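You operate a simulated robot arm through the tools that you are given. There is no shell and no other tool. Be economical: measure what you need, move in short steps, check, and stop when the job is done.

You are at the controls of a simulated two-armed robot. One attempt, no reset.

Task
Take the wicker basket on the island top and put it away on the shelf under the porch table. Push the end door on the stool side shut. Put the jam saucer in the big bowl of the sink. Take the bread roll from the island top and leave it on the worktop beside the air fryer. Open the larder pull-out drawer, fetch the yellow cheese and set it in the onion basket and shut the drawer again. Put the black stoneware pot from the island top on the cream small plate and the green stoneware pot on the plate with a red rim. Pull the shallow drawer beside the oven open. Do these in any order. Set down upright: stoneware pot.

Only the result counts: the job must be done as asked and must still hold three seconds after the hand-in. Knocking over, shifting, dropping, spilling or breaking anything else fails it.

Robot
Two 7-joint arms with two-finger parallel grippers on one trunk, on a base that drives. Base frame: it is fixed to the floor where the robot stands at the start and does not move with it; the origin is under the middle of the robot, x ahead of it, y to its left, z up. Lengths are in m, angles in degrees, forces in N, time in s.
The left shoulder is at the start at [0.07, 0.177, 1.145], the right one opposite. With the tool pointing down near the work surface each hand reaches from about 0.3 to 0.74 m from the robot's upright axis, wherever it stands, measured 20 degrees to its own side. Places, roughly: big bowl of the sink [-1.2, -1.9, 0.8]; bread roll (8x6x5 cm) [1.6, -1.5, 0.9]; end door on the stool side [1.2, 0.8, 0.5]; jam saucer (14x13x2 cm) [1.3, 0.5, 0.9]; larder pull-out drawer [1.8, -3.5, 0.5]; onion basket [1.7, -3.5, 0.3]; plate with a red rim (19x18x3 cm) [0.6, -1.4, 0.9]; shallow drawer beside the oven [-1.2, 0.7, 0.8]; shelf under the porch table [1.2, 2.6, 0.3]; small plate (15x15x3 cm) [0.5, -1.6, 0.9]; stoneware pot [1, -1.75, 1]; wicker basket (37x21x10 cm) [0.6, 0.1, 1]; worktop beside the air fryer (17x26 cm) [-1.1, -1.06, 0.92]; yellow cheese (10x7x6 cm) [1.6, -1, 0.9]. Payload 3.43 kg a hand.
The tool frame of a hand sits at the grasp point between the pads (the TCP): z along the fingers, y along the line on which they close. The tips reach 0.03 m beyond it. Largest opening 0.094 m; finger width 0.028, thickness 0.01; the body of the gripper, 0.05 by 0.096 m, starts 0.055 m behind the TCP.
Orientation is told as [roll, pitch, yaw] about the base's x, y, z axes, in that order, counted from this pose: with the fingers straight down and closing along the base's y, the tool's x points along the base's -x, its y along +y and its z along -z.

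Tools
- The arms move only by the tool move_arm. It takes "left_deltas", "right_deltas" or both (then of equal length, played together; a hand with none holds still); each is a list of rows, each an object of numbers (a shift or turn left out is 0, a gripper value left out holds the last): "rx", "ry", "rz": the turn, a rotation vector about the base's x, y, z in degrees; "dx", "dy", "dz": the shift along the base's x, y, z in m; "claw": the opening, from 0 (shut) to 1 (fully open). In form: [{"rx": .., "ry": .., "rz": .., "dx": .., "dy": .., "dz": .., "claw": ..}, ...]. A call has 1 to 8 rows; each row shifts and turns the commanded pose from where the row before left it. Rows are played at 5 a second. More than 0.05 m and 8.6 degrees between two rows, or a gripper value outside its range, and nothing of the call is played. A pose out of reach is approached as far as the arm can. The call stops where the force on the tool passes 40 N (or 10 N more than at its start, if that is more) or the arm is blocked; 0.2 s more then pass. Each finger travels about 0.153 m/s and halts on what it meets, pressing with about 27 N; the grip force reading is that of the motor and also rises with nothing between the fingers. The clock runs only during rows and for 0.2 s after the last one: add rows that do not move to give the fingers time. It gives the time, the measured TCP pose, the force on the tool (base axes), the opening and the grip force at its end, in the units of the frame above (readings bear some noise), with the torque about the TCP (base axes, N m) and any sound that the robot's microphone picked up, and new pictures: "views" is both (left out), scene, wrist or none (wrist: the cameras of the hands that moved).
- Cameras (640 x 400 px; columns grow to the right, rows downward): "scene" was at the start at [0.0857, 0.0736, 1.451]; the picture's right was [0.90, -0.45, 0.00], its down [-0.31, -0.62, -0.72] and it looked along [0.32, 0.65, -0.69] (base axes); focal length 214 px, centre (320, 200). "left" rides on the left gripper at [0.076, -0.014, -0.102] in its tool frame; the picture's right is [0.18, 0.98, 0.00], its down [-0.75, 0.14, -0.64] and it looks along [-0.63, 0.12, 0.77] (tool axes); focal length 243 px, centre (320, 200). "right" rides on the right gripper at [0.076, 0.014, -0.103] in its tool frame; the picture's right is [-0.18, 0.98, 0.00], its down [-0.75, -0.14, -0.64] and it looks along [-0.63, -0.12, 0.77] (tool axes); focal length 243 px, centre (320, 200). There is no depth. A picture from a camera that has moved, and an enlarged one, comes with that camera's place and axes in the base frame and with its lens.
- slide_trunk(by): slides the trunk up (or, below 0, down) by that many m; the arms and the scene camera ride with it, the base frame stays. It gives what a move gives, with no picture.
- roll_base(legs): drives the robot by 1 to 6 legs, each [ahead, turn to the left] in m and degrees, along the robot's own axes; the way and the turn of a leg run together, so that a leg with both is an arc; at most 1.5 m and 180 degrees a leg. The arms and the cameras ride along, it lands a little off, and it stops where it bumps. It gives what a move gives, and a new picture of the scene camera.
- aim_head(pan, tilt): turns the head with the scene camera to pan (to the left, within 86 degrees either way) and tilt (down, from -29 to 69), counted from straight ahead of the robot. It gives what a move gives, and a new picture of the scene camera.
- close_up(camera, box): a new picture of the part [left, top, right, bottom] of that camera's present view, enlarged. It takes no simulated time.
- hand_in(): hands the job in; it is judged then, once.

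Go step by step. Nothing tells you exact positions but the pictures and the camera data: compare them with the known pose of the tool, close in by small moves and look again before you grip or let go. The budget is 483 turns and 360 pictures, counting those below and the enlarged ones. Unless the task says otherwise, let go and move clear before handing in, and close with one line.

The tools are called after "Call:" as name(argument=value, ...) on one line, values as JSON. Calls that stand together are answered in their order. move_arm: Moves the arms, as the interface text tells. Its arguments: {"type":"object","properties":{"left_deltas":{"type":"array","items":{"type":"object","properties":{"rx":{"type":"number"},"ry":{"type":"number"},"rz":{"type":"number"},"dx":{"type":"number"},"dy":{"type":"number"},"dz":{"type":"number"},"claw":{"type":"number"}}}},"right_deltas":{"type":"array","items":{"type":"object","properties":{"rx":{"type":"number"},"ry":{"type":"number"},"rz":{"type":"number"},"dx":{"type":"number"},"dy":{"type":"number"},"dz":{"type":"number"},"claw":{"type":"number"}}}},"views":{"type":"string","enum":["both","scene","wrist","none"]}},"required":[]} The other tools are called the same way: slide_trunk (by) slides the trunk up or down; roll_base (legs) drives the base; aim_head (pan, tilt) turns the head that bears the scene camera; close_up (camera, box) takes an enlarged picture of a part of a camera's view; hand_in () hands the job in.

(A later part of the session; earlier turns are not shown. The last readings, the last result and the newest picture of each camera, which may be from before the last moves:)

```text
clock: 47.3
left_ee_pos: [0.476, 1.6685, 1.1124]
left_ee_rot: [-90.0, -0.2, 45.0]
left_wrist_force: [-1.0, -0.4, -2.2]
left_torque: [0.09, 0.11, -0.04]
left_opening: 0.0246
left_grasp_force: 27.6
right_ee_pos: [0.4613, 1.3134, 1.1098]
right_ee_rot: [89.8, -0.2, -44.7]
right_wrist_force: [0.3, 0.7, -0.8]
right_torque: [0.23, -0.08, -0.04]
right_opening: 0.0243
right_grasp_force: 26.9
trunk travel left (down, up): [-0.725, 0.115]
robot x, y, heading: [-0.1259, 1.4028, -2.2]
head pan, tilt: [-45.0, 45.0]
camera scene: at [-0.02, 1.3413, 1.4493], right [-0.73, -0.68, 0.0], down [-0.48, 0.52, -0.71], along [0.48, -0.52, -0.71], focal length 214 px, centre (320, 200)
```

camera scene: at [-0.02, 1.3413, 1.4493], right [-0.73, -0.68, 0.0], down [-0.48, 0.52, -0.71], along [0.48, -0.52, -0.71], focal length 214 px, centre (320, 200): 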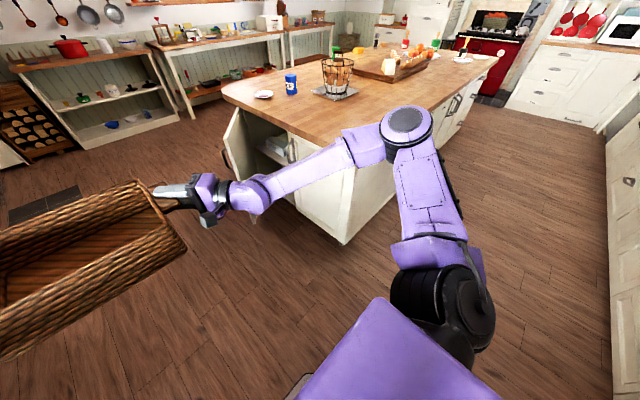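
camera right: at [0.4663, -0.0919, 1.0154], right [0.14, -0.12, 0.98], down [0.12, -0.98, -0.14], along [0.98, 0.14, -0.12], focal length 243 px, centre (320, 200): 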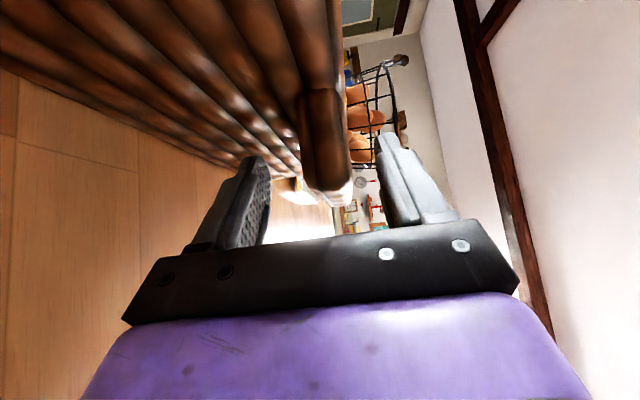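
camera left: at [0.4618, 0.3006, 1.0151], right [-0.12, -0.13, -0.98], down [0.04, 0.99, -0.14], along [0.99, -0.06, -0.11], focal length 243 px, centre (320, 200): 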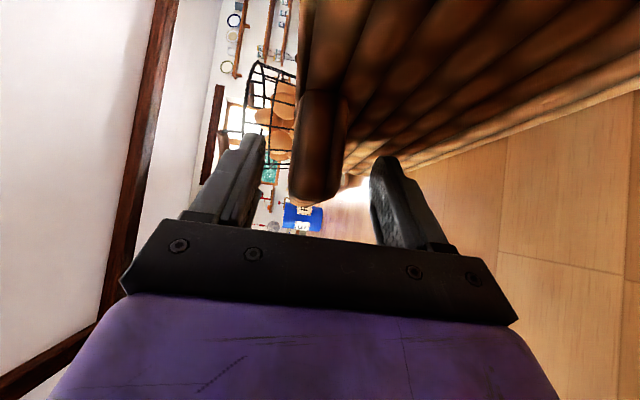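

Call:
roll_base(legs=[[1.2, 0], [0, 92]])

Call:
aim_head(pan=0, tilt=50)

```text
clock: 57.2
left_ee_pos: [0.8633, 1.9408, 1.1126]
left_ee_rot: [-90.0, -0.2, 129.6]
left_wrist_force: [-0.8, 0.2, -2.2]
left_torque: [-0.19, 0.13, -0.06]
left_opening: 0.0244
left_grasp_force: 27.1
right_ee_pos: [1.2142, 1.8908, 1.1101]
right_ee_rot: [89.8, -0.2, 40.0]
right_wrist_force: [0.4, 0.8, -1.2]
right_torque: [0.17, 0.19, 0.08]
right_opening: 0.0242
right_grasp_force: 27.0
trunk travel left (down, up): [-0.725, 0.115]
robot x, y, heading: [1.0686, 1.319, 82.3]
head pan, tilt: [-45.0, 45.0]
camera scene: at [1.1389, 1.4161, 1.4493], right [0.61, -0.8, 0.0], down [-0.56, -0.43, -0.71], along [0.56, 0.43, -0.71], focal length 214 px, centre (320, 200)
```

scene: 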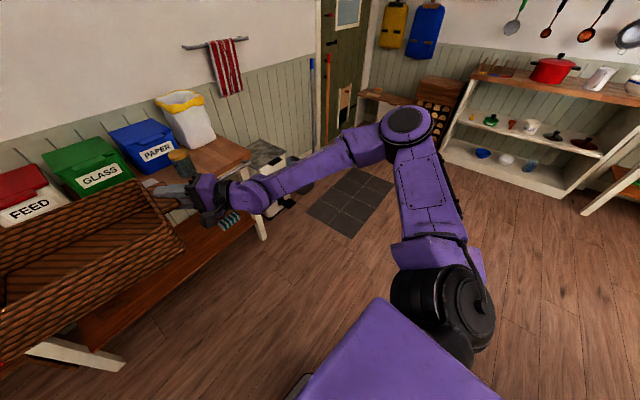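

```text
clock: 58.3
left_ee_pos: [0.8631, 1.9414, 1.1126]
left_ee_rot: [-90.0, -0.2, 129.5]
left_wrist_force: [0.1, -0.1, -2.7]
left_torque: [-0.17, 0.09, 0.06]
left_opening: 0.0242
left_grasp_force: 27.0
right_ee_pos: [1.2145, 1.8911, 1.1091]
right_ee_rot: [89.8, -0.2, 39.9]
right_wrist_force: [-0.9, 0.2, -1.8]
right_torque: [0.15, 0.22, 0.07]
right_opening: 0.0246
right_grasp_force: 27.0
trunk travel left (down, up): [-0.725, 0.115]
robot x, y, heading: [1.0695, 1.3173, 82.0]
head pan, tilt: [0.0, 50.0]
camera scene: at [1.0847, 1.4432, 1.4424], right [0.99, -0.13, 0.0], down [-0.1, -0.76, -0.64], along [0.09, 0.64, -0.77], focal length 214 px, centre (320, 200)
```

scene: 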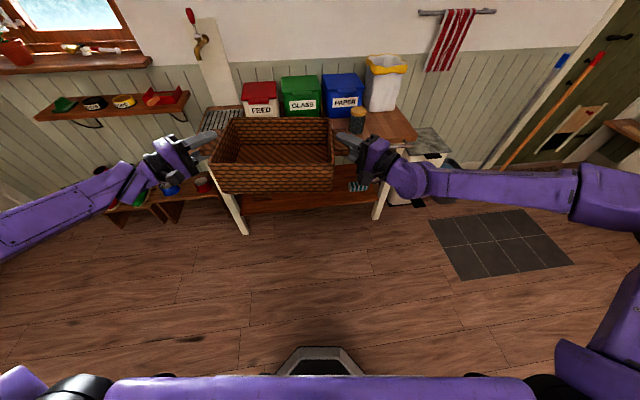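

Call:
roll_base(legs=[[0, 8]])

Call:
slide_trunk(by=-0.7)

Call:
aim_head(pan=0, tilt=20)

```text
clock: 59.3
left_ee_pos: [0.7781, 1.9061, 1.112]
left_ee_rot: [-90.0, -0.3, 137.4]
left_wrist_force: [0.1, 0.0, -2.6]
left_torque: [-0.25, 0.01, 0.0]
left_opening: 0.0242
left_grasp_force: 26.7
right_ee_pos: [1.1326, 1.9065, 1.1104]
right_ee_rot: [89.9, -0.3, 47.8]
right_wrist_force: [-0.5, -0.6, -0.5]
right_torque: [0.17, 0.21, -0.04]
right_opening: 0.0243
right_grasp_force: 27.0
trunk travel left (down, up): [-0.725, 0.115]
robot x, y, heading: [1.0675, 1.3138, 90.1]
head pan, tilt: [0.0, 50.0]
camera scene: at [1.0666, 1.4444, 1.4424], right [1.0, 0.01, 0.0], down [0.0, -0.77, -0.64], along [0.0, 0.64, -0.77], focal length 214 px, centre (320, 200)
```

scene: 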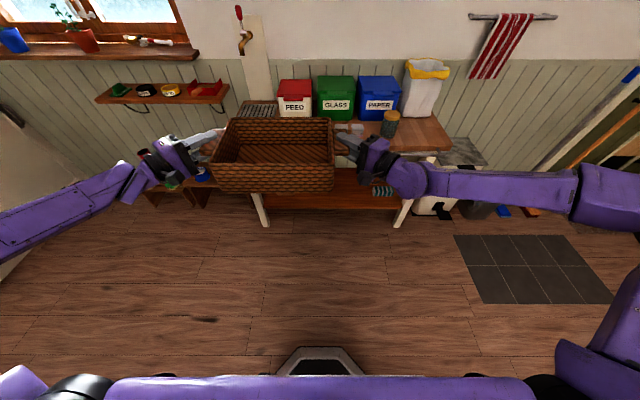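

```text
refused: -0.7 is not a number from -0.4 to 0.4
```

```text
clock: 60.3
left_ee_pos: [0.7777, 1.906, 1.1116]
left_ee_rot: [-90.0, -0.3, 137.5]
left_wrist_force: [0.8, 1.0, -2.7]
left_torque: [-0.16, 0.06, 0.06]
left_opening: 0.0243
left_grasp_force: 27.2
right_ee_pos: [1.1331, 1.9066, 1.1096]
right_ee_rot: [89.9, -0.2, 47.9]
right_wrist_force: [0.6, -0.1, -0.5]
right_torque: [0.13, 0.18, 0.11]
right_opening: 0.0242
right_grasp_force: 26.8
trunk travel left (down, up): [-0.725, 0.115]
robot x, y, heading: [1.067, 1.3148, 90.3]
head pan, tilt: [0.0, 20.0]
camera scene: at [1.0671, 1.4605, 1.4879], right [1.0, 0.01, 0.0], down [0.0, -0.34, -0.94], along [-0.01, 0.94, -0.34], focal length 214 px, centre (320, 200)
```

scene: 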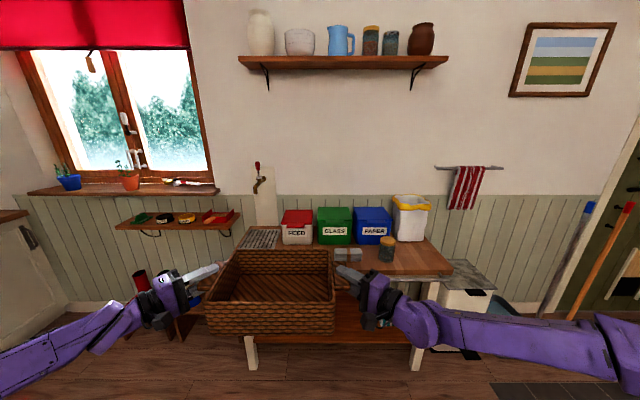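

Call:
move_arm(right_deltas=[{"dx": 0.03}, {"dx": 0.03}, {"dx": 0.03}, {"dx": 0.02}], left_deltas=[{"dx": 0.03}, {"dx": 0.03}, {"dx": 0.03}, {"dx": 0.02}], views="none")

Call:
slide_trunk(by=-0.4)

Call:
slide_trunk(by=-0.28)

Call:
aim_head(pan=0, tilt=25)

```text
clock: 61.3
left_ee_pos: [0.8903, 1.9085, 1.1141]
left_ee_rot: [-90.0, -0.1, 137.5]
left_wrist_force: [-1.8, 2.9, -3.0]
left_torque: [-0.2, 0.03, 0.5]
left_opening: 0.0244
left_grasp_force: 26.9
right_ee_pos: [1.2449, 1.9057, 1.1097]
right_ee_rot: [89.9, -0.2, 47.9]
right_wrist_force: [1.3, -2.1, 0.3]
right_torque: [0.18, 0.43, 0.2]
right_opening: 0.0246
right_grasp_force: 27.2
trunk travel left (down, up): [-0.725, 0.115]
robot x, y, heading: [1.0681, 1.3171, 90.2]
head pan, tilt: [0.0, 20.0]
```

```text
clock: 65.1
left_ee_pos: [0.8886, 1.9068, 0.7148]
left_ee_rot: [-90.0, -0.3, 137.6]
left_wrist_force: [-9.4, -1.1, -3.2]
left_torque: [-0.14, 0.19, -0.16]
left_opening: 0.0244
left_grasp_force: 27.3
right_ee_pos: [1.2445, 1.907, 0.7101]
right_ee_rot: [89.8, -0.2, 47.9]
right_wrist_force: [9.3, 1.5, -0.2]
right_torque: [0.08, 0.27, -0.21]
right_opening: 0.0244
right_grasp_force: 26.8
trunk travel left (down, up): [-0.325, 0.515]
robot x, y, heading: [1.0699, 1.32, 90.5]
head pan, tilt: [0.0, 20.0]
```

```text
clock: 67.9
left_ee_pos: [0.8903, 1.9071, 0.4338]
left_ee_rot: [-89.9, -0.3, 137.4]
left_wrist_force: [-10.3, 0.7, -3.5]
left_torque: [-0.14, 0.18, 0.0]
left_opening: 0.0244
left_grasp_force: 26.4
right_ee_pos: [1.2434, 1.9064, 0.4307]
right_ee_rot: [89.8, -0.2, 47.9]
right_wrist_force: [10.6, -0.6, -1.0]
right_torque: [0.04, 0.3, 0.05]
right_opening: 0.0245
right_grasp_force: 27.7
trunk travel left (down, up): [-0.045, 0.795]
robot x, y, heading: [1.0694, 1.3166, 90.4]
head pan, tilt: [0.0, 20.0]
```

```text
clock: 68.6
left_ee_pos: [0.8886, 1.908, 0.4325]
left_ee_rot: [-89.9, -0.2, 137.6]
left_wrist_force: [-9.9, -0.5, -3.5]
left_torque: [-0.13, 0.16, 0.03]
left_opening: 0.0243
left_grasp_force: 27.3
right_ee_pos: [1.2428, 1.9056, 0.4295]
right_ee_rot: [89.7, -0.1, 48.0]
right_wrist_force: [9.6, -0.9, -0.6]
right_torque: [0.07, 0.27, 0.12]
right_opening: 0.0246
right_grasp_force: 26.7
trunk travel left (down, up): [-0.045, 0.795]
robot x, y, heading: [1.0673, 1.3188, 90.3]
head pan, tilt: [0.0, 25.0]
camera scene: at [1.0668, 1.459, 0.7999], right [1.0, 0.01, 0.0], down [0.0, -0.42, -0.91], along [-0.01, 0.91, -0.42], focal length 214 px, centre (320, 200)
```

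scene: 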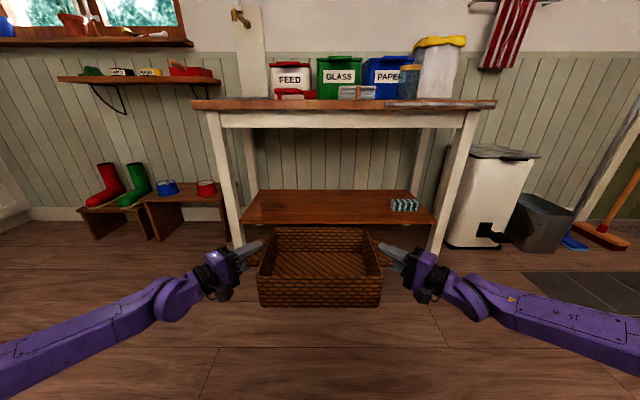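

Call:
move_arm(right_deltas=[{"dx": 0.03, "dz": -0.02}, {"dx": 0.03, "dz": -0.02}], left_deltas=[{"dx": 0.03, "dz": -0.02}, {"dx": 0.03, "dz": -0.02}], views="none")

Call:
roll_base(legs=[[0.3, 0]])

```text
clock: 69.2
left_ee_pos: [0.9501, 1.9075, 0.3944]
left_ee_rot: [-90.0, -0.3, 137.6]
left_wrist_force: [-6.7, -1.2, -1.6]
left_torque: [-0.19, 0.09, -0.32]
left_opening: 0.0244
left_grasp_force: 27.2
right_ee_pos: [1.3036, 1.9076, 0.3922]
right_ee_rot: [89.9, -0.2, 47.9]
right_wrist_force: [7.0, 0.4, -1.4]
right_torque: [0.11, 0.05, -0.06]
right_opening: 0.0245
right_grasp_force: 27.1
trunk travel left (down, up): [-0.045, 0.795]
robot x, y, heading: [1.0691, 1.316, 90.4]
head pan, tilt: [0.0, 25.0]
```

```text
clock: 71.2
left_ee_pos: [0.9481, 2.2082, 0.3949]
left_ee_rot: [-89.9, -0.2, 137.5]
left_wrist_force: [-1.6, -2.4, -2.0]
left_torque: [-0.18, 0.1, -0.31]
left_opening: 0.0239
left_grasp_force: 26.9
right_ee_pos: [1.3017, 2.2072, 0.3903]
right_ee_rot: [89.8, -0.3, 48.1]
right_wrist_force: [1.9, 1.7, -1.7]
right_torque: [0.09, 0.32, -0.26]
right_opening: 0.0243
right_grasp_force: 26.8
trunk travel left (down, up): [-0.045, 0.795]
robot x, y, heading: [1.0705, 1.6156, 90.2]
head pan, tilt: [0.0, 25.0]
camera scene: at [1.065, 1.7591, 0.7999], right [1.0, 0.01, 0.0], down [0.0, -0.42, -0.91], along [-0.01, 0.91, -0.42], focal length 214 px, centre (320, 200)
```

scene: 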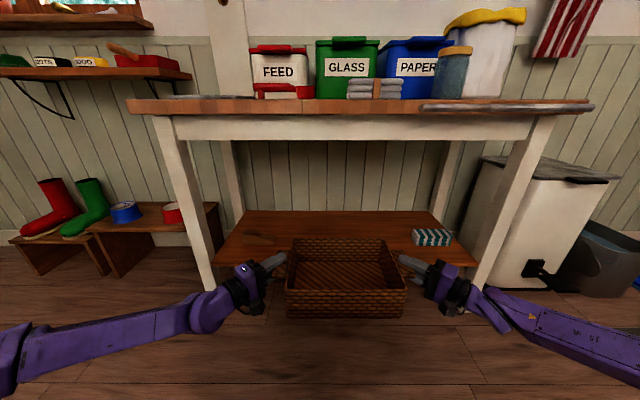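

Call:
roll_base(legs=[[0.2, 0]])

Call:
move_arm(right_deltas=[{"dy": 0.03}, {"dy": 0.03}, {"dy": 0.03}, {"dy": 0.03}], left_deltas=[{"dy": 0.03}, {"dy": 0.03}, {"dy": 0.03}, {"dy": 0.03}], views="both")

```text
clock: 72.8
left_ee_pos: [0.9444, 2.4047, 0.3939]
left_ee_rot: [-90.0, -0.3, 137.7]
left_wrist_force: [0.3, 0.7, -4.2]
left_torque: [-0.15, 0.15, 0.03]
left_opening: 0.0244
left_grasp_force: 27.0
right_ee_pos: [1.2985, 2.4048, 0.3916]
right_ee_rot: [89.8, -0.3, 48.1]
right_wrist_force: [0.8, 0.1, -0.4]
right_torque: [0.13, 0.31, 0.0]
right_opening: 0.0242
right_grasp_force: 27.1
trunk travel left (down, up): [-0.045, 0.795]
robot x, y, heading: [1.0665, 1.8157, 90.4]
head pan, tilt: [0.0, 25.0]
camera scene: at [1.063, 1.9568, 0.7999], right [1.0, 0.01, 0.0], down [0.0, -0.42, -0.91], along [-0.01, 0.91, -0.42], focal length 214 px, centre (320, 200)
```

scene: 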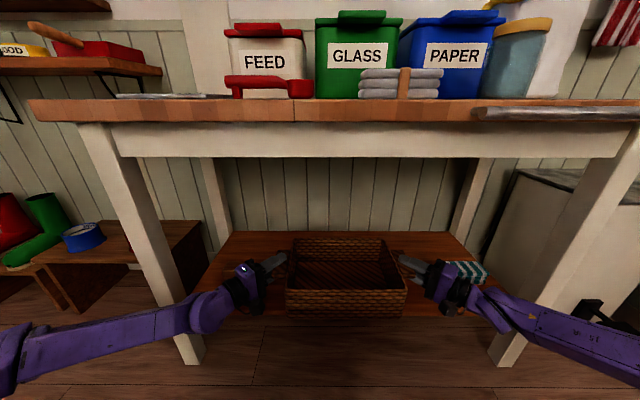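

```text
clock: 73.8
left_ee_pos: [0.9452, 2.5243, 0.3953]
left_ee_rot: [-89.8, -0.3, 137.8]
left_wrist_force: [1.5, 0.2, -4.6]
left_torque: [-0.07, 0.49, 0.61]
left_opening: 0.0243
left_grasp_force: 26.7
right_ee_pos: [1.2999, 2.5264, 0.3892]
right_ee_rot: [89.8, -0.1, 48.2]
right_wrist_force: [-0.6, 0.1, 1.4]
right_torque: [0.0, 0.36, -0.45]
right_opening: 0.0245
right_grasp_force: 27.1
trunk travel left (down, up): [-0.045, 0.795]
robot x, y, heading: [1.0641, 1.8159, 90.5]
head pan, tilt: [0.0, 25.0]
camera scene: at [1.063, 1.9568, 0.7998], right [1.0, 0.01, 0.0], down [0.0, -0.42, -0.91], along [-0.01, 0.91, -0.42], focal length 214 px, centre (320, 200)
camera right: at [1.3257, 2.4002, 0.4036], right [0.12, 0.14, 0.98], down [0.98, 0.13, -0.14], along [-0.15, 0.98, -0.12], focal length 243 px, centre (320, 200)
camera left: at [0.9317, 2.3968, 0.4092], right [0.13, -0.12, -0.98], down [-0.99, 0.03, -0.14], along [0.05, 0.99, -0.12], focal length 243 px, centre (320, 200)
```

scene: 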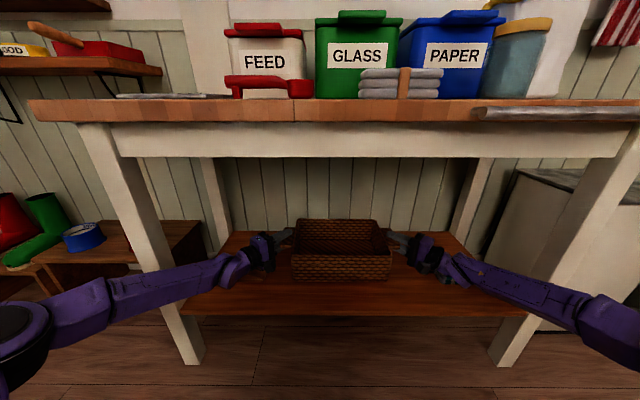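
right: 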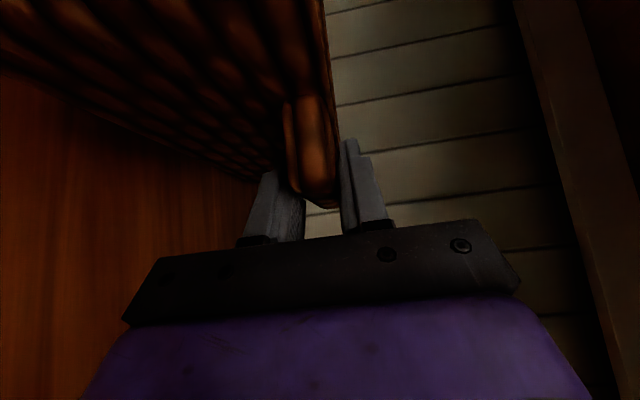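
left: 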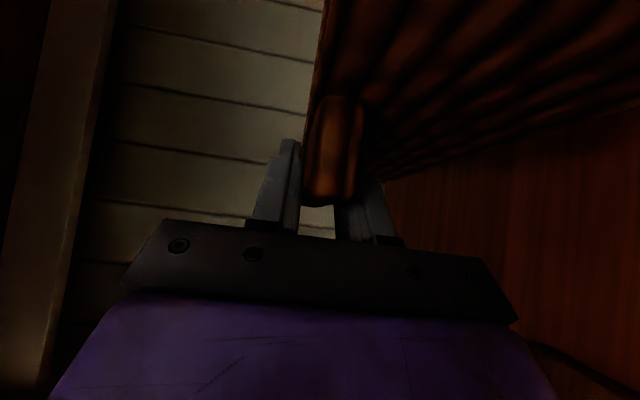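

Call:
move_arm(right_deltas=[{"dy": 0.03}, {"dz": -0.02}, {"dz": -0.02}, {"dz": -0.01}], left_deltas=[{"dy": 0.03}, {"dz": -0.02}, {"dz": -0.02}, {"dz": -0.01}], views="none")

Call:
move_arm(right_deltas=[{"dz": -0.01}, {"dz": -0.01}, {"dz": -0.01}, {"dz": -0.01}], left_deltas=[{"dz": -0.01}, {"dz": -0.01}, {"dz": -0.01}, {"dz": -0.01}], views="scene")

```text
clock: 74.8
left_ee_pos: [0.944, 2.553, 0.3472]
left_ee_rot: [-90.1, -0.2, 137.6]
left_wrist_force: [6.8, 1.5, 0.8]
left_torque: [-0.52, -0.19, 0.24]
left_opening: 0.0242
left_grasp_force: 27.3
right_ee_pos: [1.2988, 2.5536, 0.3477]
right_ee_rot: [90.3, -0.4, 48.2]
right_wrist_force: [-4.0, 7.3, 17.5]
right_torque: [-0.68, 0.1, 0.27]
right_opening: 0.0243
right_grasp_force: 26.5
trunk travel left (down, up): [-0.045, 0.795]
robot x, y, heading: [1.0636, 1.8141, 90.5]
head pan, tilt: [0.0, 25.0]
```

```text
clock: 75.3
left_ee_pos: [0.9439, 2.5553, 0.3477]
left_ee_rot: [-91.1, -0.4, 137.8]
left_wrist_force: [-0.9, 1.9, 14.7]
left_torque: [-1.09, 0.05, -0.39]
left_opening: 0.0247
left_grasp_force: 27.1
right_ee_pos: [1.2978, 2.5554, 0.3476]
right_ee_rot: [91.2, -0.7, 48.1]
right_wrist_force: [0.3, 0.9, 17.3]
right_torque: [-0.85, 0.08, 0.67]
right_opening: 0.0247
right_grasp_force: 27.7
trunk travel left (down, up): [-0.045, 0.795]
robot x, y, heading: [1.0641, 1.8155, 90.5]
head pan, tilt: [0.0, 25.0]
stopped in row 2 (right hand): the force on the tool passed its limit (the readings are from after the stop); the commanded pose is now the measured one
camera scene: at [1.0626, 1.9535, 0.8007], right [1.0, 0.01, 0.0], down [0.0, -0.42, -0.91], along [-0.01, 0.91, -0.42], focal length 214 px, centre (320, 200)
```

scene: 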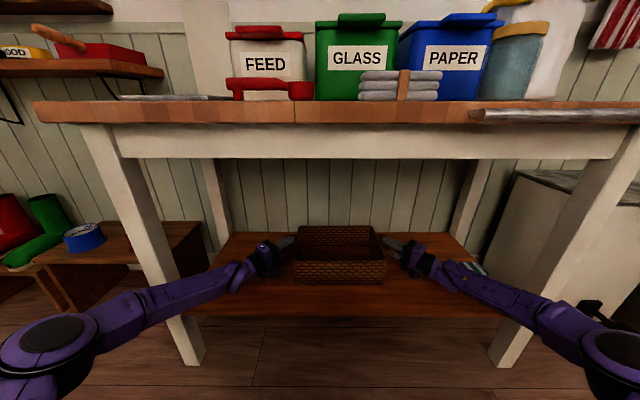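

Call:
move_arm(right_deltas=[{"claw": 0.5}, {}, {}], left_deltas=[{"claw": 0.5}, {}, {}], views="none")

Call:
close_up(camera="scene", box=[200, 200, 480, 320])

```text
clock: 76.1
left_ee_pos: [0.9442, 2.5556, 0.3409]
left_ee_rot: [-90.5, -0.3, 137.8]
left_wrist_force: [0.1, -0.2, 0.2]
left_torque: [-0.01, 0.0, 0.01]
left_opening: 0.047
left_grasp_force: 0.0
right_ee_pos: [1.2994, 2.5558, 0.3404]
right_ee_rot: [90.7, -0.4, 48.1]
right_wrist_force: [-0.5, -0.3, -0.6]
right_torque: [0.02, -0.01, 0.02]
right_opening: 0.0472
right_grasp_force: 0.0
trunk travel left (down, up): [-0.045, 0.795]
robot x, y, heading: [1.0684, 1.8113, 90.4]
head pan, tilt: [0.0, 25.0]
```

```text
2.29 times, centred on (340, 260) of scene
camera zoom: at [1.063, 1.9567, 0.7999], right [1.0, 0.01, 0.0], down [0.0, -0.42, -0.91], along [-0.01, 0.91, -0.42], focal length 490 px, centre (274, 63)
```

zoom: 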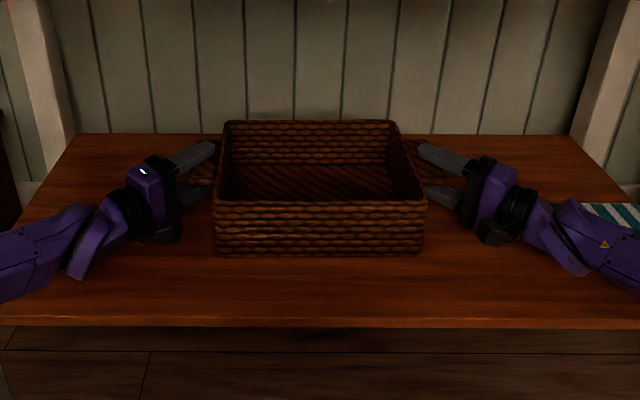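

Call:
move_arm(right_deltas=[{"dz": 0.005}, {"dx": 0.02, "dy": -0.018}, {"dx": 0.02, "dy": -0.018}, {"dx": 0.015, "dy": -0.02}, {"dy": -0.04}, {"dy": -0.04}, {"dy": -0.04}, {"dy": -0.04}], left_deltas=[{"dz": 0.005}, {"dx": -0.018, "dy": -0.02}, {"dx": -0.018, "dy": -0.02}, {"dx": -0.018, "dy": -0.02}, {"dy": -0.04}, {"dy": -0.04}, {"dy": -0.04}, {"dy": -0.04}], views="scene")

Call:
roll_base(legs=[[-0.45, 0]])

```text
clock: 77.9
left_ee_pos: [0.8877, 2.3352, 0.3457]
left_ee_rot: [-90.4, -0.4, 137.8]
left_wrist_force: [0.3, 0.4, -0.6]
left_torque: [0.04, -0.03, -0.01]
left_opening: 0.0471
left_grasp_force: 0.1
right_ee_pos: [1.354, 2.3379, 0.3443]
right_ee_rot: [90.6, -0.4, 48.1]
right_wrist_force: [0.5, 1.2, -0.2]
right_torque: [0.01, 0.02, 0.01]
right_opening: 0.047
right_grasp_force: 0.0
trunk travel left (down, up): [-0.045, 0.795]
robot x, y, heading: [1.0671, 1.8137, 90.5]
head pan, tilt: [0.0, 25.0]
camera scene: at [1.0629, 1.9569, 0.7999], right [1.0, 0.01, 0.0], down [0.0, -0.42, -0.91], along [-0.01, 0.91, -0.42], focal length 214 px, centre (320, 200)
```

scene: 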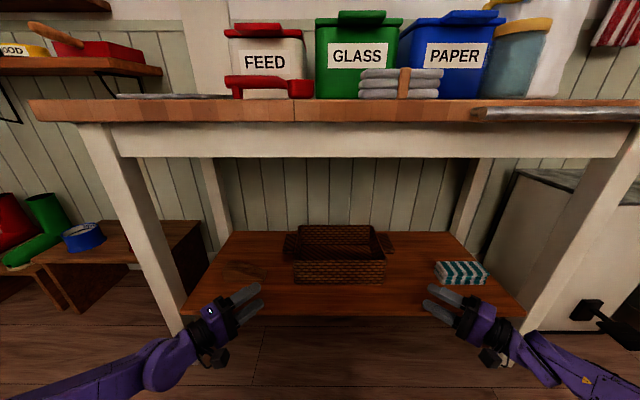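

```text
clock: 80.6
left_ee_pos: [0.8948, 1.8858, 0.3454]
left_ee_rot: [-90.5, -0.3, 137.4]
left_wrist_force: [0.7, -0.4, 0.1]
left_torque: [-0.04, 0.0, 0.02]
left_opening: 0.0467
left_grasp_force: 0.0
right_ee_pos: [1.3605, 1.886, 0.3443]
right_ee_rot: [90.6, -0.5, 47.6]
right_wrist_force: [0.0, 1.0, -0.2]
right_torque: [0.02, -0.04, -0.04]
right_opening: 0.0468
right_grasp_force: 0.1
trunk travel left (down, up): [-0.045, 0.795]
robot x, y, heading: [1.0678, 1.3649, 90.2]
head pan, tilt: [0.0, 25.0]
camera scene: at [1.0666, 1.5058, 0.7999], right [1.0, 0.0, 0.0], down [0.0, -0.42, -0.91], along [0.0, 0.91, -0.42], focal length 214 px, centre (320, 200)
```

scene: 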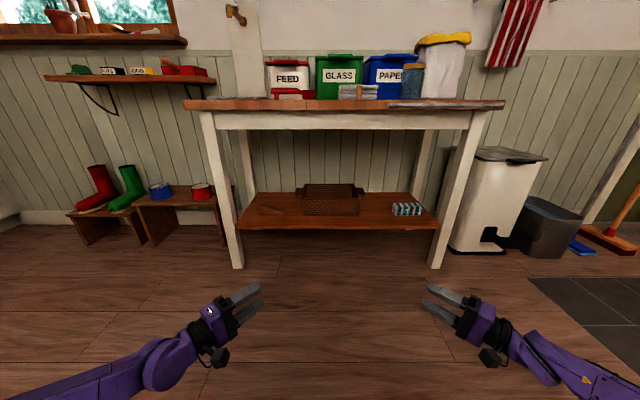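

Call:
slide_trunk(by=0.4)

Call:
slide_trunk(by=0.395)

Call:
roll_base(legs=[[0, 90]])

Call:
aim_head(pan=60, tilt=50)

```text
clock: 84.4
left_ee_pos: [0.8952, 1.8848, 0.7466]
left_ee_rot: [-90.5, -0.4, 137.5]
left_wrist_force: [-0.1, 0.4, -0.1]
left_torque: [0.0, 0.07, 0.03]
left_opening: 0.0469
left_grasp_force: 0.1
right_ee_pos: [1.3598, 1.8849, 0.7453]
right_ee_rot: [90.7, -0.4, 47.7]
right_wrist_force: [-0.3, -0.8, -0.9]
right_torque: [0.01, 0.02, 0.0]
right_opening: 0.0471
right_grasp_force: 0.0
trunk travel left (down, up): [-0.445, 0.395]
robot x, y, heading: [1.0707, 1.3639, 90.1]
head pan, tilt: [0.0, 25.0]
```

```text
clock: 88.2
left_ee_pos: [0.8949, 1.8856, 1.1412]
left_ee_rot: [-90.7, -0.3, 137.5]
left_wrist_force: [-0.5, -0.2, 0.3]
left_torque: [-0.01, -0.01, -0.01]
left_opening: 0.0468
left_grasp_force: 0.0
right_ee_pos: [1.3608, 1.886, 1.1382]
right_ee_rot: [90.6, -0.6, 47.7]
right_wrist_force: [-0.2, 0.4, 1.0]
right_torque: [-0.01, 0.03, 0.0]
right_opening: 0.0471
right_grasp_force: 0.1
trunk travel left (down, up): [-0.84, 0.0]
robot x, y, heading: [1.0669, 1.3641, 90.0]
head pan, tilt: [0.0, 25.0]
```

```text
clock: 92.4
left_ee_pos: [0.5484, 1.1865, 1.1402]
left_ee_rot: [-90.5, -0.4, -132.2]
left_wrist_force: [-0.7, -0.5, -0.3]
left_torque: [0.03, -0.02, 0.0]
left_opening: 0.047
left_grasp_force: 0.0
right_ee_pos: [0.544, 1.6521, 1.1384]
right_ee_rot: [90.5, -0.5, 138.1]
right_wrist_force: [-0.3, -0.4, -0.1]
right_torque: [-0.02, 0.0, -0.02]
right_opening: 0.0467
right_grasp_force: 0.0
trunk travel left (down, up): [-0.84, 0.0]
robot x, y, heading: [1.0704, 1.3629, -179.3]
head pan, tilt: [0.0, 25.0]
camera scene: at [0.9246, 1.3624, 1.5949], right [-0.01, 1.0, 0.0], down [0.42, 0.0, -0.91], along [-0.91, -0.01, -0.42], focal length 214 px, centre (320, 200)
```

scene: 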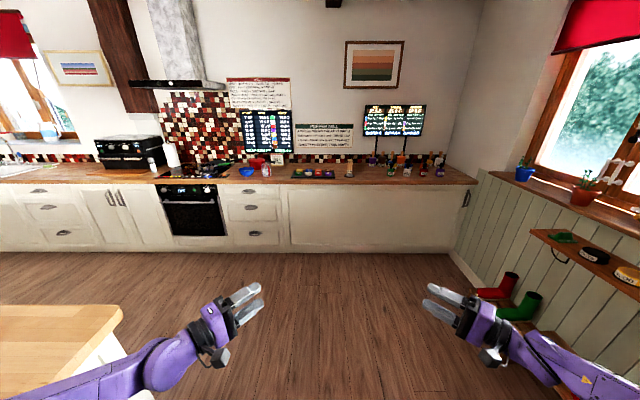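

```text
clock: 93.7
left_ee_pos: [0.5489, 1.1873, 1.1405]
left_ee_rot: [-90.5, -0.3, -132.2]
left_wrist_force: [-0.3, -1.1, -0.4]
left_torque: [-0.03, -0.01, -0.01]
left_opening: 0.047
left_grasp_force: 0.1
right_ee_pos: [0.5439, 1.6534, 1.1393]
right_ee_rot: [90.6, -0.5, 138.0]
right_wrist_force: [0.5, 0.5, 0.6]
right_torque: [0.01, 0.0, -0.03]
right_opening: 0.0469
right_grasp_force: 0.1
trunk travel left (down, up): [-0.84, 0.0]
robot x, y, heading: [1.0707, 1.3632, -179.6]
head pan, tilt: [60.0, 50.0]
camera scene: at [0.9788, 1.2961, 1.5575], right [-0.87, 0.49, 0.0], down [0.38, 0.67, -0.64], along [-0.32, -0.56, -0.77], focal length 214 px, centre (320, 200)
```

scene: 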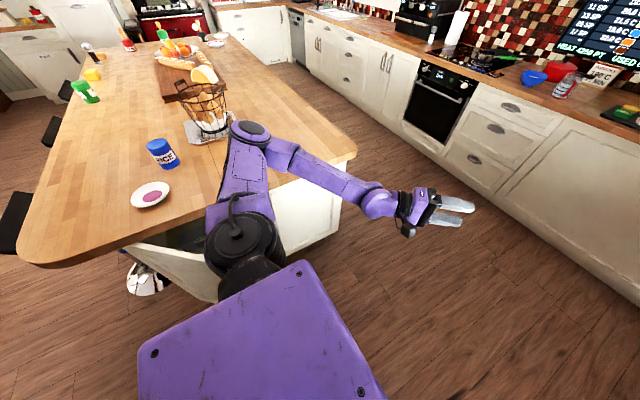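

Call:
roll_base(legs=[[0, 45]])

Call:
aim_head(pan=45, tilt=55)

```text
clock: 96.2
left_ee_pos: [0.8188, 0.8744, 1.1398]
left_ee_rot: [-90.4, -0.4, -88.0]
left_wrist_force: [-0.2, 0.3, 1.0]
left_torque: [0.04, -0.02, -0.01]
left_opening: 0.0469
left_grasp_force: 0.0
right_ee_pos: [0.4897, 1.2061, 1.1401]
right_ee_rot: [90.6, -0.5, -177.6]
right_wrist_force: [0.1, -0.6, -0.3]
right_torque: [0.02, 0.0, -0.01]
right_opening: 0.047
right_grasp_force: 0.0
trunk travel left (down, up): [-0.84, 0.0]
robot x, y, heading: [1.0671, 1.3691, -135.3]
head pan, tilt: [60.0, 50.0]
camera scene: at [1.0506, 1.2541, 1.5575], right [-0.97, -0.25, 0.0], down [-0.19, 0.74, -0.64], along [0.16, -0.62, -0.77], focal length 214 px, centre (320, 200)
```

scene: 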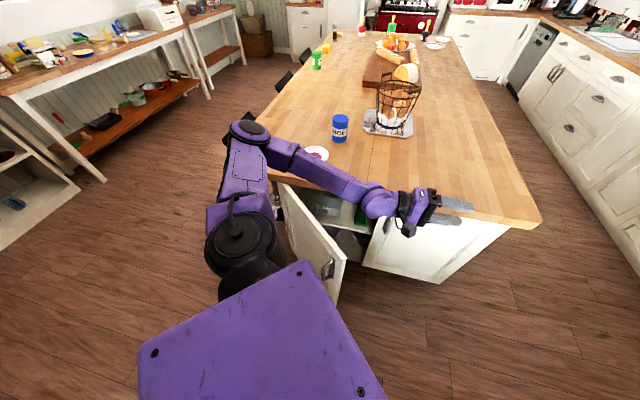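

```text
clock: 96.9
left_ee_pos: [0.8199, 0.8734, 1.1412]
left_ee_rot: [-90.5, -0.4, -87.9]
left_wrist_force: [-0.2, -0.1, 0.5]
left_torque: [0.03, 0.04, -0.01]
left_opening: 0.0469
left_grasp_force: 0.1
right_ee_pos: [0.4897, 1.2056, 1.1394]
right_ee_rot: [90.6, -0.5, -177.7]
right_wrist_force: [0.3, -0.1, -0.6]
right_torque: [-0.01, -0.02, -0.02]
right_opening: 0.0471
right_grasp_force: 0.0
trunk travel left (down, up): [-0.84, 0.0]
robot x, y, heading: [1.0709, 1.3613, -135.0]
head pan, tilt: [45.0, 55.0]
camera scene: at [1.0312, 1.2561, 1.5509], right [-1.0, 0.0, 0.0], down [0.0, 0.82, -0.57], along [0.0, -0.57, -0.82], focal length 214 px, centre (320, 200)
```

scene: 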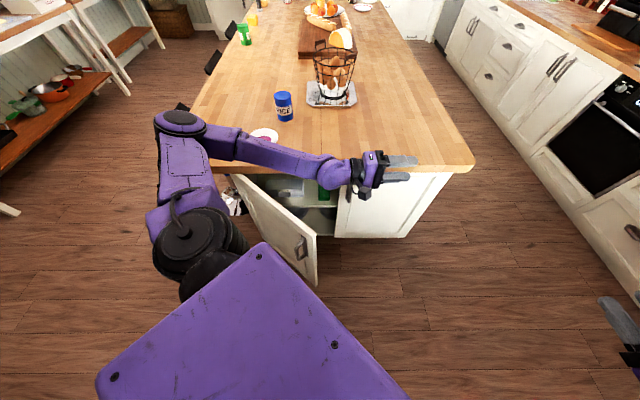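

Call:
roll_base(legs=[[0, 45], [-0.12, 0]])

Call:
move_arm(left_deltas=[{"rz": 8.5, "claw": 0}, {"rz": 8.5}, {"rz": 8.5}, {"rz": 8.5}, {"rz": 8, "dx": -0.03}, {"dx": -0.04}, {"dx": -0.04}, {"dx": -0.04}], views="none")

Call:
slide_trunk(by=-0.4)

Call:
aim_head(pan=0, tilt=45)

```text
clock: 100.2
left_ee_pos: [1.2336, 0.9571, 1.1414]
left_ee_rot: [-90.5, -0.3, -43.7]
left_wrist_force: [-0.1, -0.2, -0.8]
left_torque: [-0.01, 0.0, 0.02]
left_opening: 0.0467
left_grasp_force: 0.1
right_ee_pos: [0.7672, 0.9651, 1.1392]
right_ee_rot: [90.5, -0.3, -133.5]
right_wrist_force: [-0.1, 0.3, 0.9]
right_torque: [0.01, -0.04, 0.01]
right_opening: 0.0468
right_grasp_force: 0.0
trunk travel left (down, up): [-0.84, 0.0]
robot x, y, heading: [1.0738, 1.4816, -91.2]
head pan, tilt: [45.0, 55.0]
camera scene: at [1.1181, 1.3782, 1.5508], right [-0.72, -0.69, 0.0], down [-0.57, 0.59, -0.57], along [0.4, -0.41, -0.82], focal length 214 px, centre (320, 200)
```

scene: 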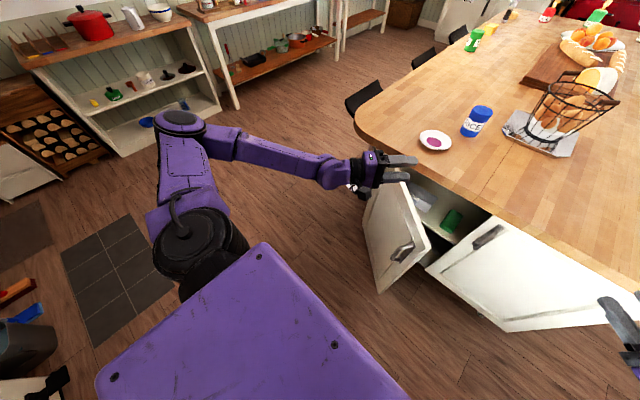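

```text
clock: 102.0
left_ee_pos: [1.0826, 0.9634, 1.1188]
left_ee_rot: [-91.5, -1.9, -20.5]
left_wrist_force: [-0.7, 0.5, 0.2]
left_torque: [-0.03, -0.01, 0.07]
left_opening: 0.0
left_grasp_force: 26.9
left hand out of reach, approached as far as the arm can: row 4, 5, 6, 7, 8
right_ee_pos: [0.7638, 0.9652, 1.1367]
right_ee_rot: [90.7, -0.3, -133.4]
right_wrist_force: [0.3, 0.0, -0.6]
right_torque: [0.02, -0.03, 0.01]
right_opening: 0.0468
right_grasp_force: 0.1
trunk travel left (down, up): [-0.84, 0.0]
robot x, y, heading: [1.0691, 1.4829, -90.7]
head pan, tilt: [45.0, 55.0]
```

```text
clock: 105.8
left_ee_pos: [1.0854, 0.9634, 0.72]
left_ee_rot: [-91.4, -1.8, -20.5]
left_wrist_force: [0.6, 0.0, -0.1]
left_torque: [0.0, -0.01, 0.0]
left_opening: 0.0
left_grasp_force: 27.1
right_ee_pos: [0.7666, 0.9653, 0.7396]
right_ee_rot: [90.6, -0.5, -133.4]
right_wrist_force: [-0.5, -0.3, 0.3]
right_torque: [-0.02, -0.01, 0.0]
right_opening: 0.0468
right_grasp_force: 0.1
trunk travel left (down, up): [-0.44, 0.4]
robot x, y, heading: [1.068, 1.4818, -91.3]
head pan, tilt: [45.0, 55.0]
```

```text
clock: 107.0
left_ee_pos: [1.0837, 0.9649, 0.7208]
left_ee_rot: [-91.5, -1.8, -20.6]
left_wrist_force: [0.0, -0.2, 0.4]
left_torque: [-0.01, -0.02, -0.03]
left_opening: 0.0001
left_grasp_force: 26.9
right_ee_pos: [0.7673, 0.9652, 0.7387]
right_ee_rot: [90.6, -0.5, -133.4]
right_wrist_force: [-0.8, 0.2, -0.2]
right_torque: [0.01, 0.0, -0.02]
right_opening: 0.0472
right_grasp_force: 0.1
trunk travel left (down, up): [-0.44, 0.4]
robot x, y, heading: [1.0683, 1.4809, -90.8]
head pan, tilt: [0.0, 45.0]
camera scene: at [1.0664, 1.3503, 1.1643], right [-1.0, 0.02, 0.0], down [0.01, 0.71, -0.71], along [-0.01, -0.71, -0.71], focal length 214 px, centre (320, 200)
```

scene: 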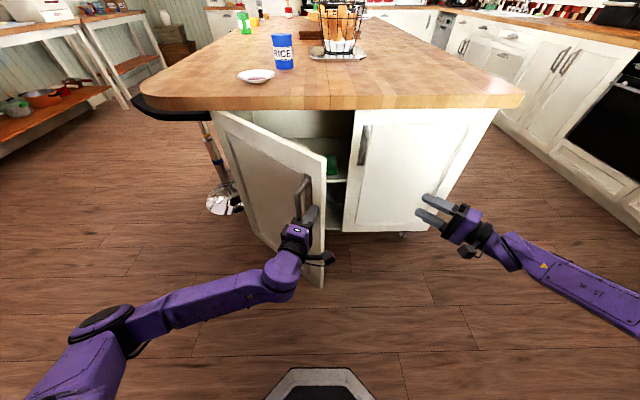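

Call:
move_arm(left_deltas=[{"dy": 0.03}, {"dz": -0.04}, {"dz": -0.04}, {"dz": -0.04}, {"dy": -0.03}, {"dy": -0.03}], views="scene")

```text
clock: 108.4
left_ee_pos: [1.0866, 0.9327, 0.599]
left_ee_rot: [-91.4, -1.9, -20.6]
left_wrist_force: [0.3, 0.1, -0.6]
left_torque: [0.02, -0.03, -0.01]
left_opening: 0.0
left_grasp_force: 26.6
right_ee_pos: [0.7664, 0.9657, 0.7392]
right_ee_rot: [90.6, -0.4, -133.4]
right_wrist_force: [0.5, -0.5, -0.6]
right_torque: [-0.03, 0.01, -0.03]
right_opening: 0.0469
right_grasp_force: 0.0
trunk travel left (down, up): [-0.44, 0.4]
robot x, y, heading: [1.0706, 1.4831, -91.0]
head pan, tilt: [0.0, 45.0]
camera scene: at [1.0662, 1.3498, 1.1643], right [-1.0, 0.02, 0.0], down [0.01, 0.71, -0.71], along [-0.01, -0.71, -0.71], focal length 214 px, centre (320, 200)
```

scene: 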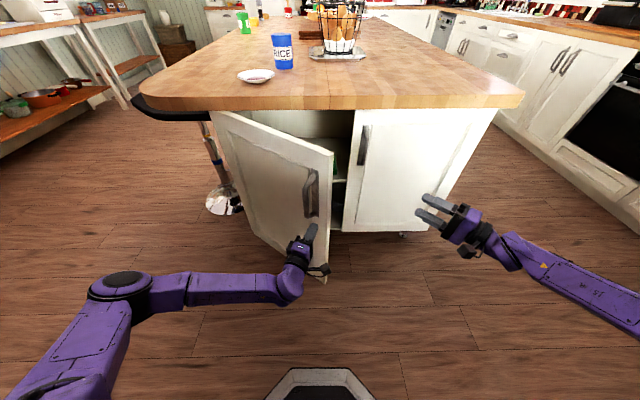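

Call:
move_arm(left_deltas=[{"dy": -0.03}, {"dy": -0.03, "dx": -0.01}, {"dy": -0.03, "dx": -0.01}, {"dy": -0.03, "dx": -0.01}, {"dy": -0.03, "dx": -0.01}, {"dy": -0.03}, {"dy": -0.03}], views="scene")

```text
clock: 110.0
left_ee_pos: [1.0433, 0.7233, 0.599]
left_ee_rot: [-91.5, -1.8, -20.5]
left_wrist_force: [0.3, -0.2, -0.2]
left_torque: [0.0, 0.03, -0.04]
left_opening: 0.0
left_grasp_force: 27.3
right_ee_pos: [0.7676, 0.9663, 0.7385]
right_ee_rot: [90.6, -0.3, -133.5]
right_wrist_force: [0.7, 0.4, -0.2]
right_torque: [0.0, -0.01, -0.01]
right_opening: 0.0467
right_grasp_force: 0.0
trunk travel left (down, up): [-0.44, 0.4]
robot x, y, heading: [1.0714, 1.4774, -90.8]
head pan, tilt: [0.0, 45.0]
camera scene: at [1.0658, 1.3501, 1.1643], right [-1.0, 0.02, 0.0], down [0.01, 0.71, -0.71], along [-0.01, -0.71, -0.71], focal length 214 px, centre (320, 200)
```

scene: 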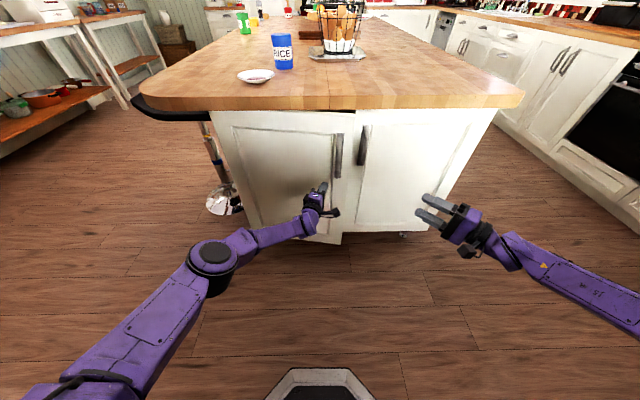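

Nearly shut; pushing the last bit until it stops.

Call:
move_arm(left_deltas=[{"dy": -0.02}, {"dy": -0.02}, {"dy": -0.02}, {"dy": -0.02}, {"dy": -0.02}], views="none")

Call:
close_up(camera="scene", box=[200, 90, 460, 260])

```text
clock: 111.2
left_ee_pos: [1.0445, 0.696, 0.6058]
left_ee_rot: [-91.5, -1.8, -20.6]
left_wrist_force: [-0.2, 0.1, -0.7]
left_torque: [-0.02, -0.02, 0.0]
left_opening: 0.0
left_grasp_force: 27.2
left hand out of reach, approached as far as the arm can: row 2, 3, 4, 5
right_ee_pos: [0.7678, 0.9654, 0.7394]
right_ee_rot: [90.6, -0.5, -133.4]
right_wrist_force: [-0.6, -0.5, 0.7]
right_torque: [0.0, -0.03, 0.03]
right_opening: 0.0473
right_grasp_force: 0.1
trunk travel left (down, up): [-0.44, 0.4]
robot x, y, heading: [1.0706, 1.482, -91.0]
head pan, tilt: [0.0, 45.0]
```

```text
2.35 times, centred on (330, 175) of scene
camera zoom: at [1.0666, 1.3501, 1.1643], right [-1.0, 0.02, 0.0], down [0.01, 0.71, -0.71], along [-0.01, -0.71, -0.71], focal length 505 px, centre (296, 259)
```

zoom: 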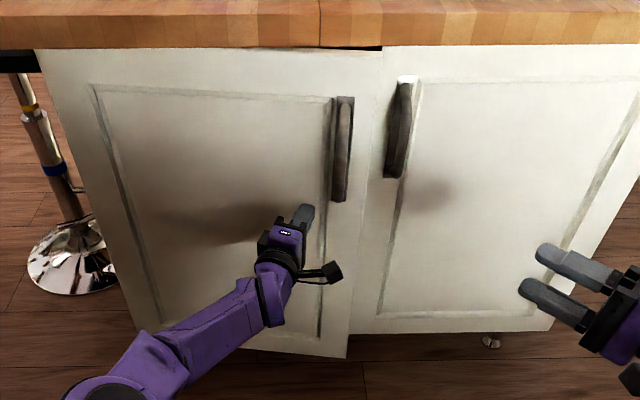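

Call:
roll_base(legs=[[0.06, 0]])

Call:
close_up(camera="scene", box=[200, 90, 460, 260])

```text
clock: 112.2
left_ee_pos: [1.045, 0.6402, 0.603]
left_ee_rot: [-91.5, -1.9, -20.5]
left_wrist_force: [-0.3, 0.0, 0.3]
left_torque: [0.0, 0.0, 0.04]
left_opening: 0.0
left_grasp_force: 26.5
right_ee_pos: [0.7672, 0.9053, 0.7383]
right_ee_rot: [90.5, -0.4, -133.2]
right_wrist_force: [0.7, 0.4, -0.2]
right_torque: [0.03, -0.02, 0.02]
right_opening: 0.047
right_grasp_force: 0.0
trunk travel left (down, up): [-0.44, 0.4]
robot x, y, heading: [1.0701, 1.4225, -90.6]
head pan, tilt: [0.0, 45.0]
stopped in leg 1: the force on the tool passed its limit (the readings are from after the stop); the commanded pose is now the measured one
camera scene: at [1.0656, 1.2917, 1.1643], right [-1.0, 0.01, 0.0], down [0.01, 0.71, -0.71], along [-0.01, -0.71, -0.71], focal length 214 px, centre (320, 200)
```

scene: 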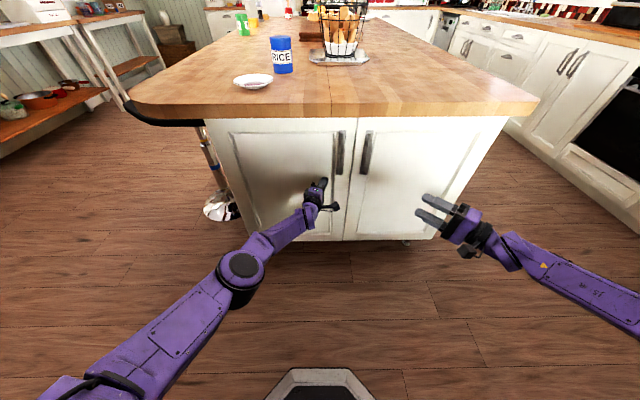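

```text
2.35 times, centred on (330, 175) of scene
camera zoom: at [1.0656, 1.2917, 1.1643], right [-1.0, 0.01, 0.0], down [0.01, 0.71, -0.71], along [-0.01, -0.71, -0.71], focal length 505 px, centre (296, 259)
```

zoom: 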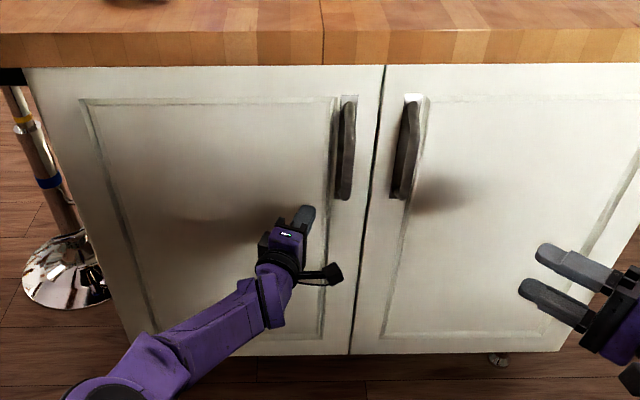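

Call:
roll_base(legs=[[-0.2, 0]])

Call:
slide_trunk(by=0.38)

Call:
aim_head(pan=12, tilt=35)

Call:
close_up(camera="scene", box=[220, 120, 400, 240])

```text
clock: 113.9
left_ee_pos: [1.0468, 0.8431, 0.6043]
left_ee_rot: [-91.6, -1.9, -20.6]
left_wrist_force: [-0.1, 0.2, 0.0]
left_torque: [-0.01, -0.01, 0.02]
left_opening: 0.0001
left_grasp_force: 27.2
right_ee_pos: [0.7693, 1.1093, 0.7398]
right_ee_rot: [90.6, -0.4, -133.3]
right_wrist_force: [-0.5, -0.4, 0.5]
right_torque: [0.02, 0.01, -0.02]
right_opening: 0.0471
right_grasp_force: 0.1
trunk travel left (down, up): [-0.44, 0.4]
robot x, y, heading: [1.0712, 1.6269, -90.9]
head pan, tilt: [0.0, 45.0]
camera scene: at [1.0686, 1.4946, 1.1645], right [-1.0, 0.02, 0.0], down [0.01, 0.71, -0.71], along [-0.01, -0.71, -0.71], focal length 214 px, centre (320, 200)
```

scene: 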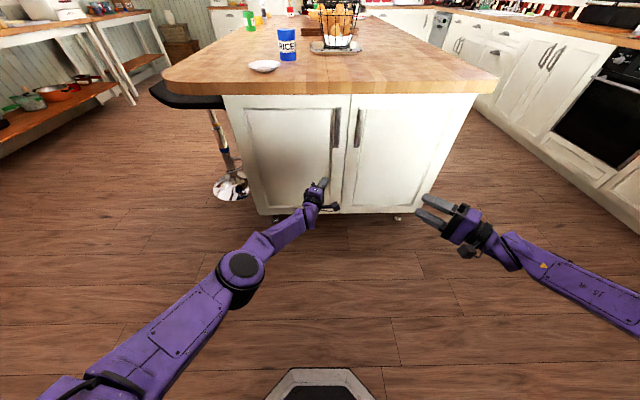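

```text
clock: 117.5
left_ee_pos: [1.0452, 0.8421, 0.9843]
left_ee_rot: [-91.5, -1.8, -20.6]
left_wrist_force: [-0.6, 0.7, -0.5]
left_torque: [0.04, 0.05, -0.01]
left_opening: 0.0002
left_grasp_force: 27.1
right_ee_pos: [0.7707, 1.1088, 1.1188]
right_ee_rot: [90.6, -0.4, -133.4]
right_wrist_force: [0.1, 0.5, 0.0]
right_torque: [0.01, 0.0, 0.01]
right_opening: 0.0469
right_grasp_force: 0.0
trunk travel left (down, up): [-0.82, 0.02]
robot x, y, heading: [1.0699, 1.6264, -90.9]
head pan, tilt: [0.0, 45.0]
```

```text
clock: 118.3
left_ee_pos: [1.0471, 0.8428, 0.9836]
left_ee_rot: [-91.6, -1.8, -20.6]
left_wrist_force: [-0.1, 0.5, -0.4]
left_torque: [0.0, 0.02, -0.01]
left_opening: 0.0
left_grasp_force: 27.5
right_ee_pos: [0.77, 1.1089, 1.1188]
right_ee_rot: [90.5, -0.4, -133.4]
right_wrist_force: [-0.7, 0.4, 0.0]
right_torque: [-0.03, 0.01, -0.01]
right_opening: 0.047
right_grasp_force: 0.1
trunk travel left (down, up): [-0.82, 0.02]
robot x, y, heading: [1.0713, 1.6249, -91.1]
head pan, tilt: [12.0, 35.0]
camera scene: at [1.0866, 1.4885, 1.5591], right [-0.98, -0.19, 0.0], down [-0.11, 0.56, -0.82], along [0.16, -0.8, -0.57], focal length 214 px, centre (320, 200)
```

scene: 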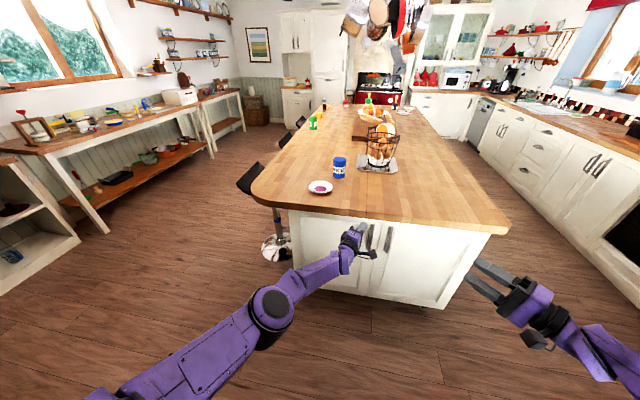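

```text
3.33 times, centred on (310, 180) of scene
camera zoom: at [1.0866, 1.4885, 1.5591], right [-0.98, -0.19, 0.0], down [-0.11, 0.56, -0.82], along [0.16, -0.8, -0.57], focal length 715 px, centre (353, 267)
```

zoom: 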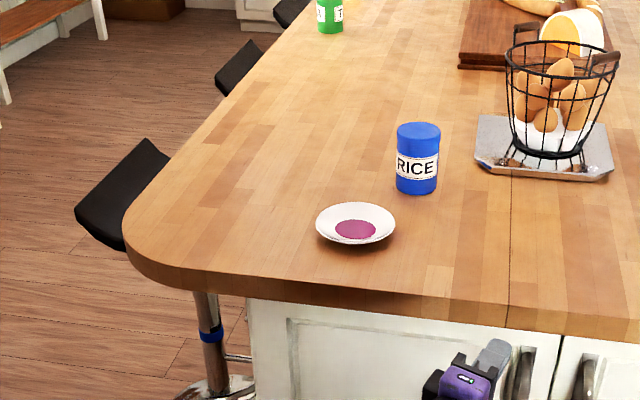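

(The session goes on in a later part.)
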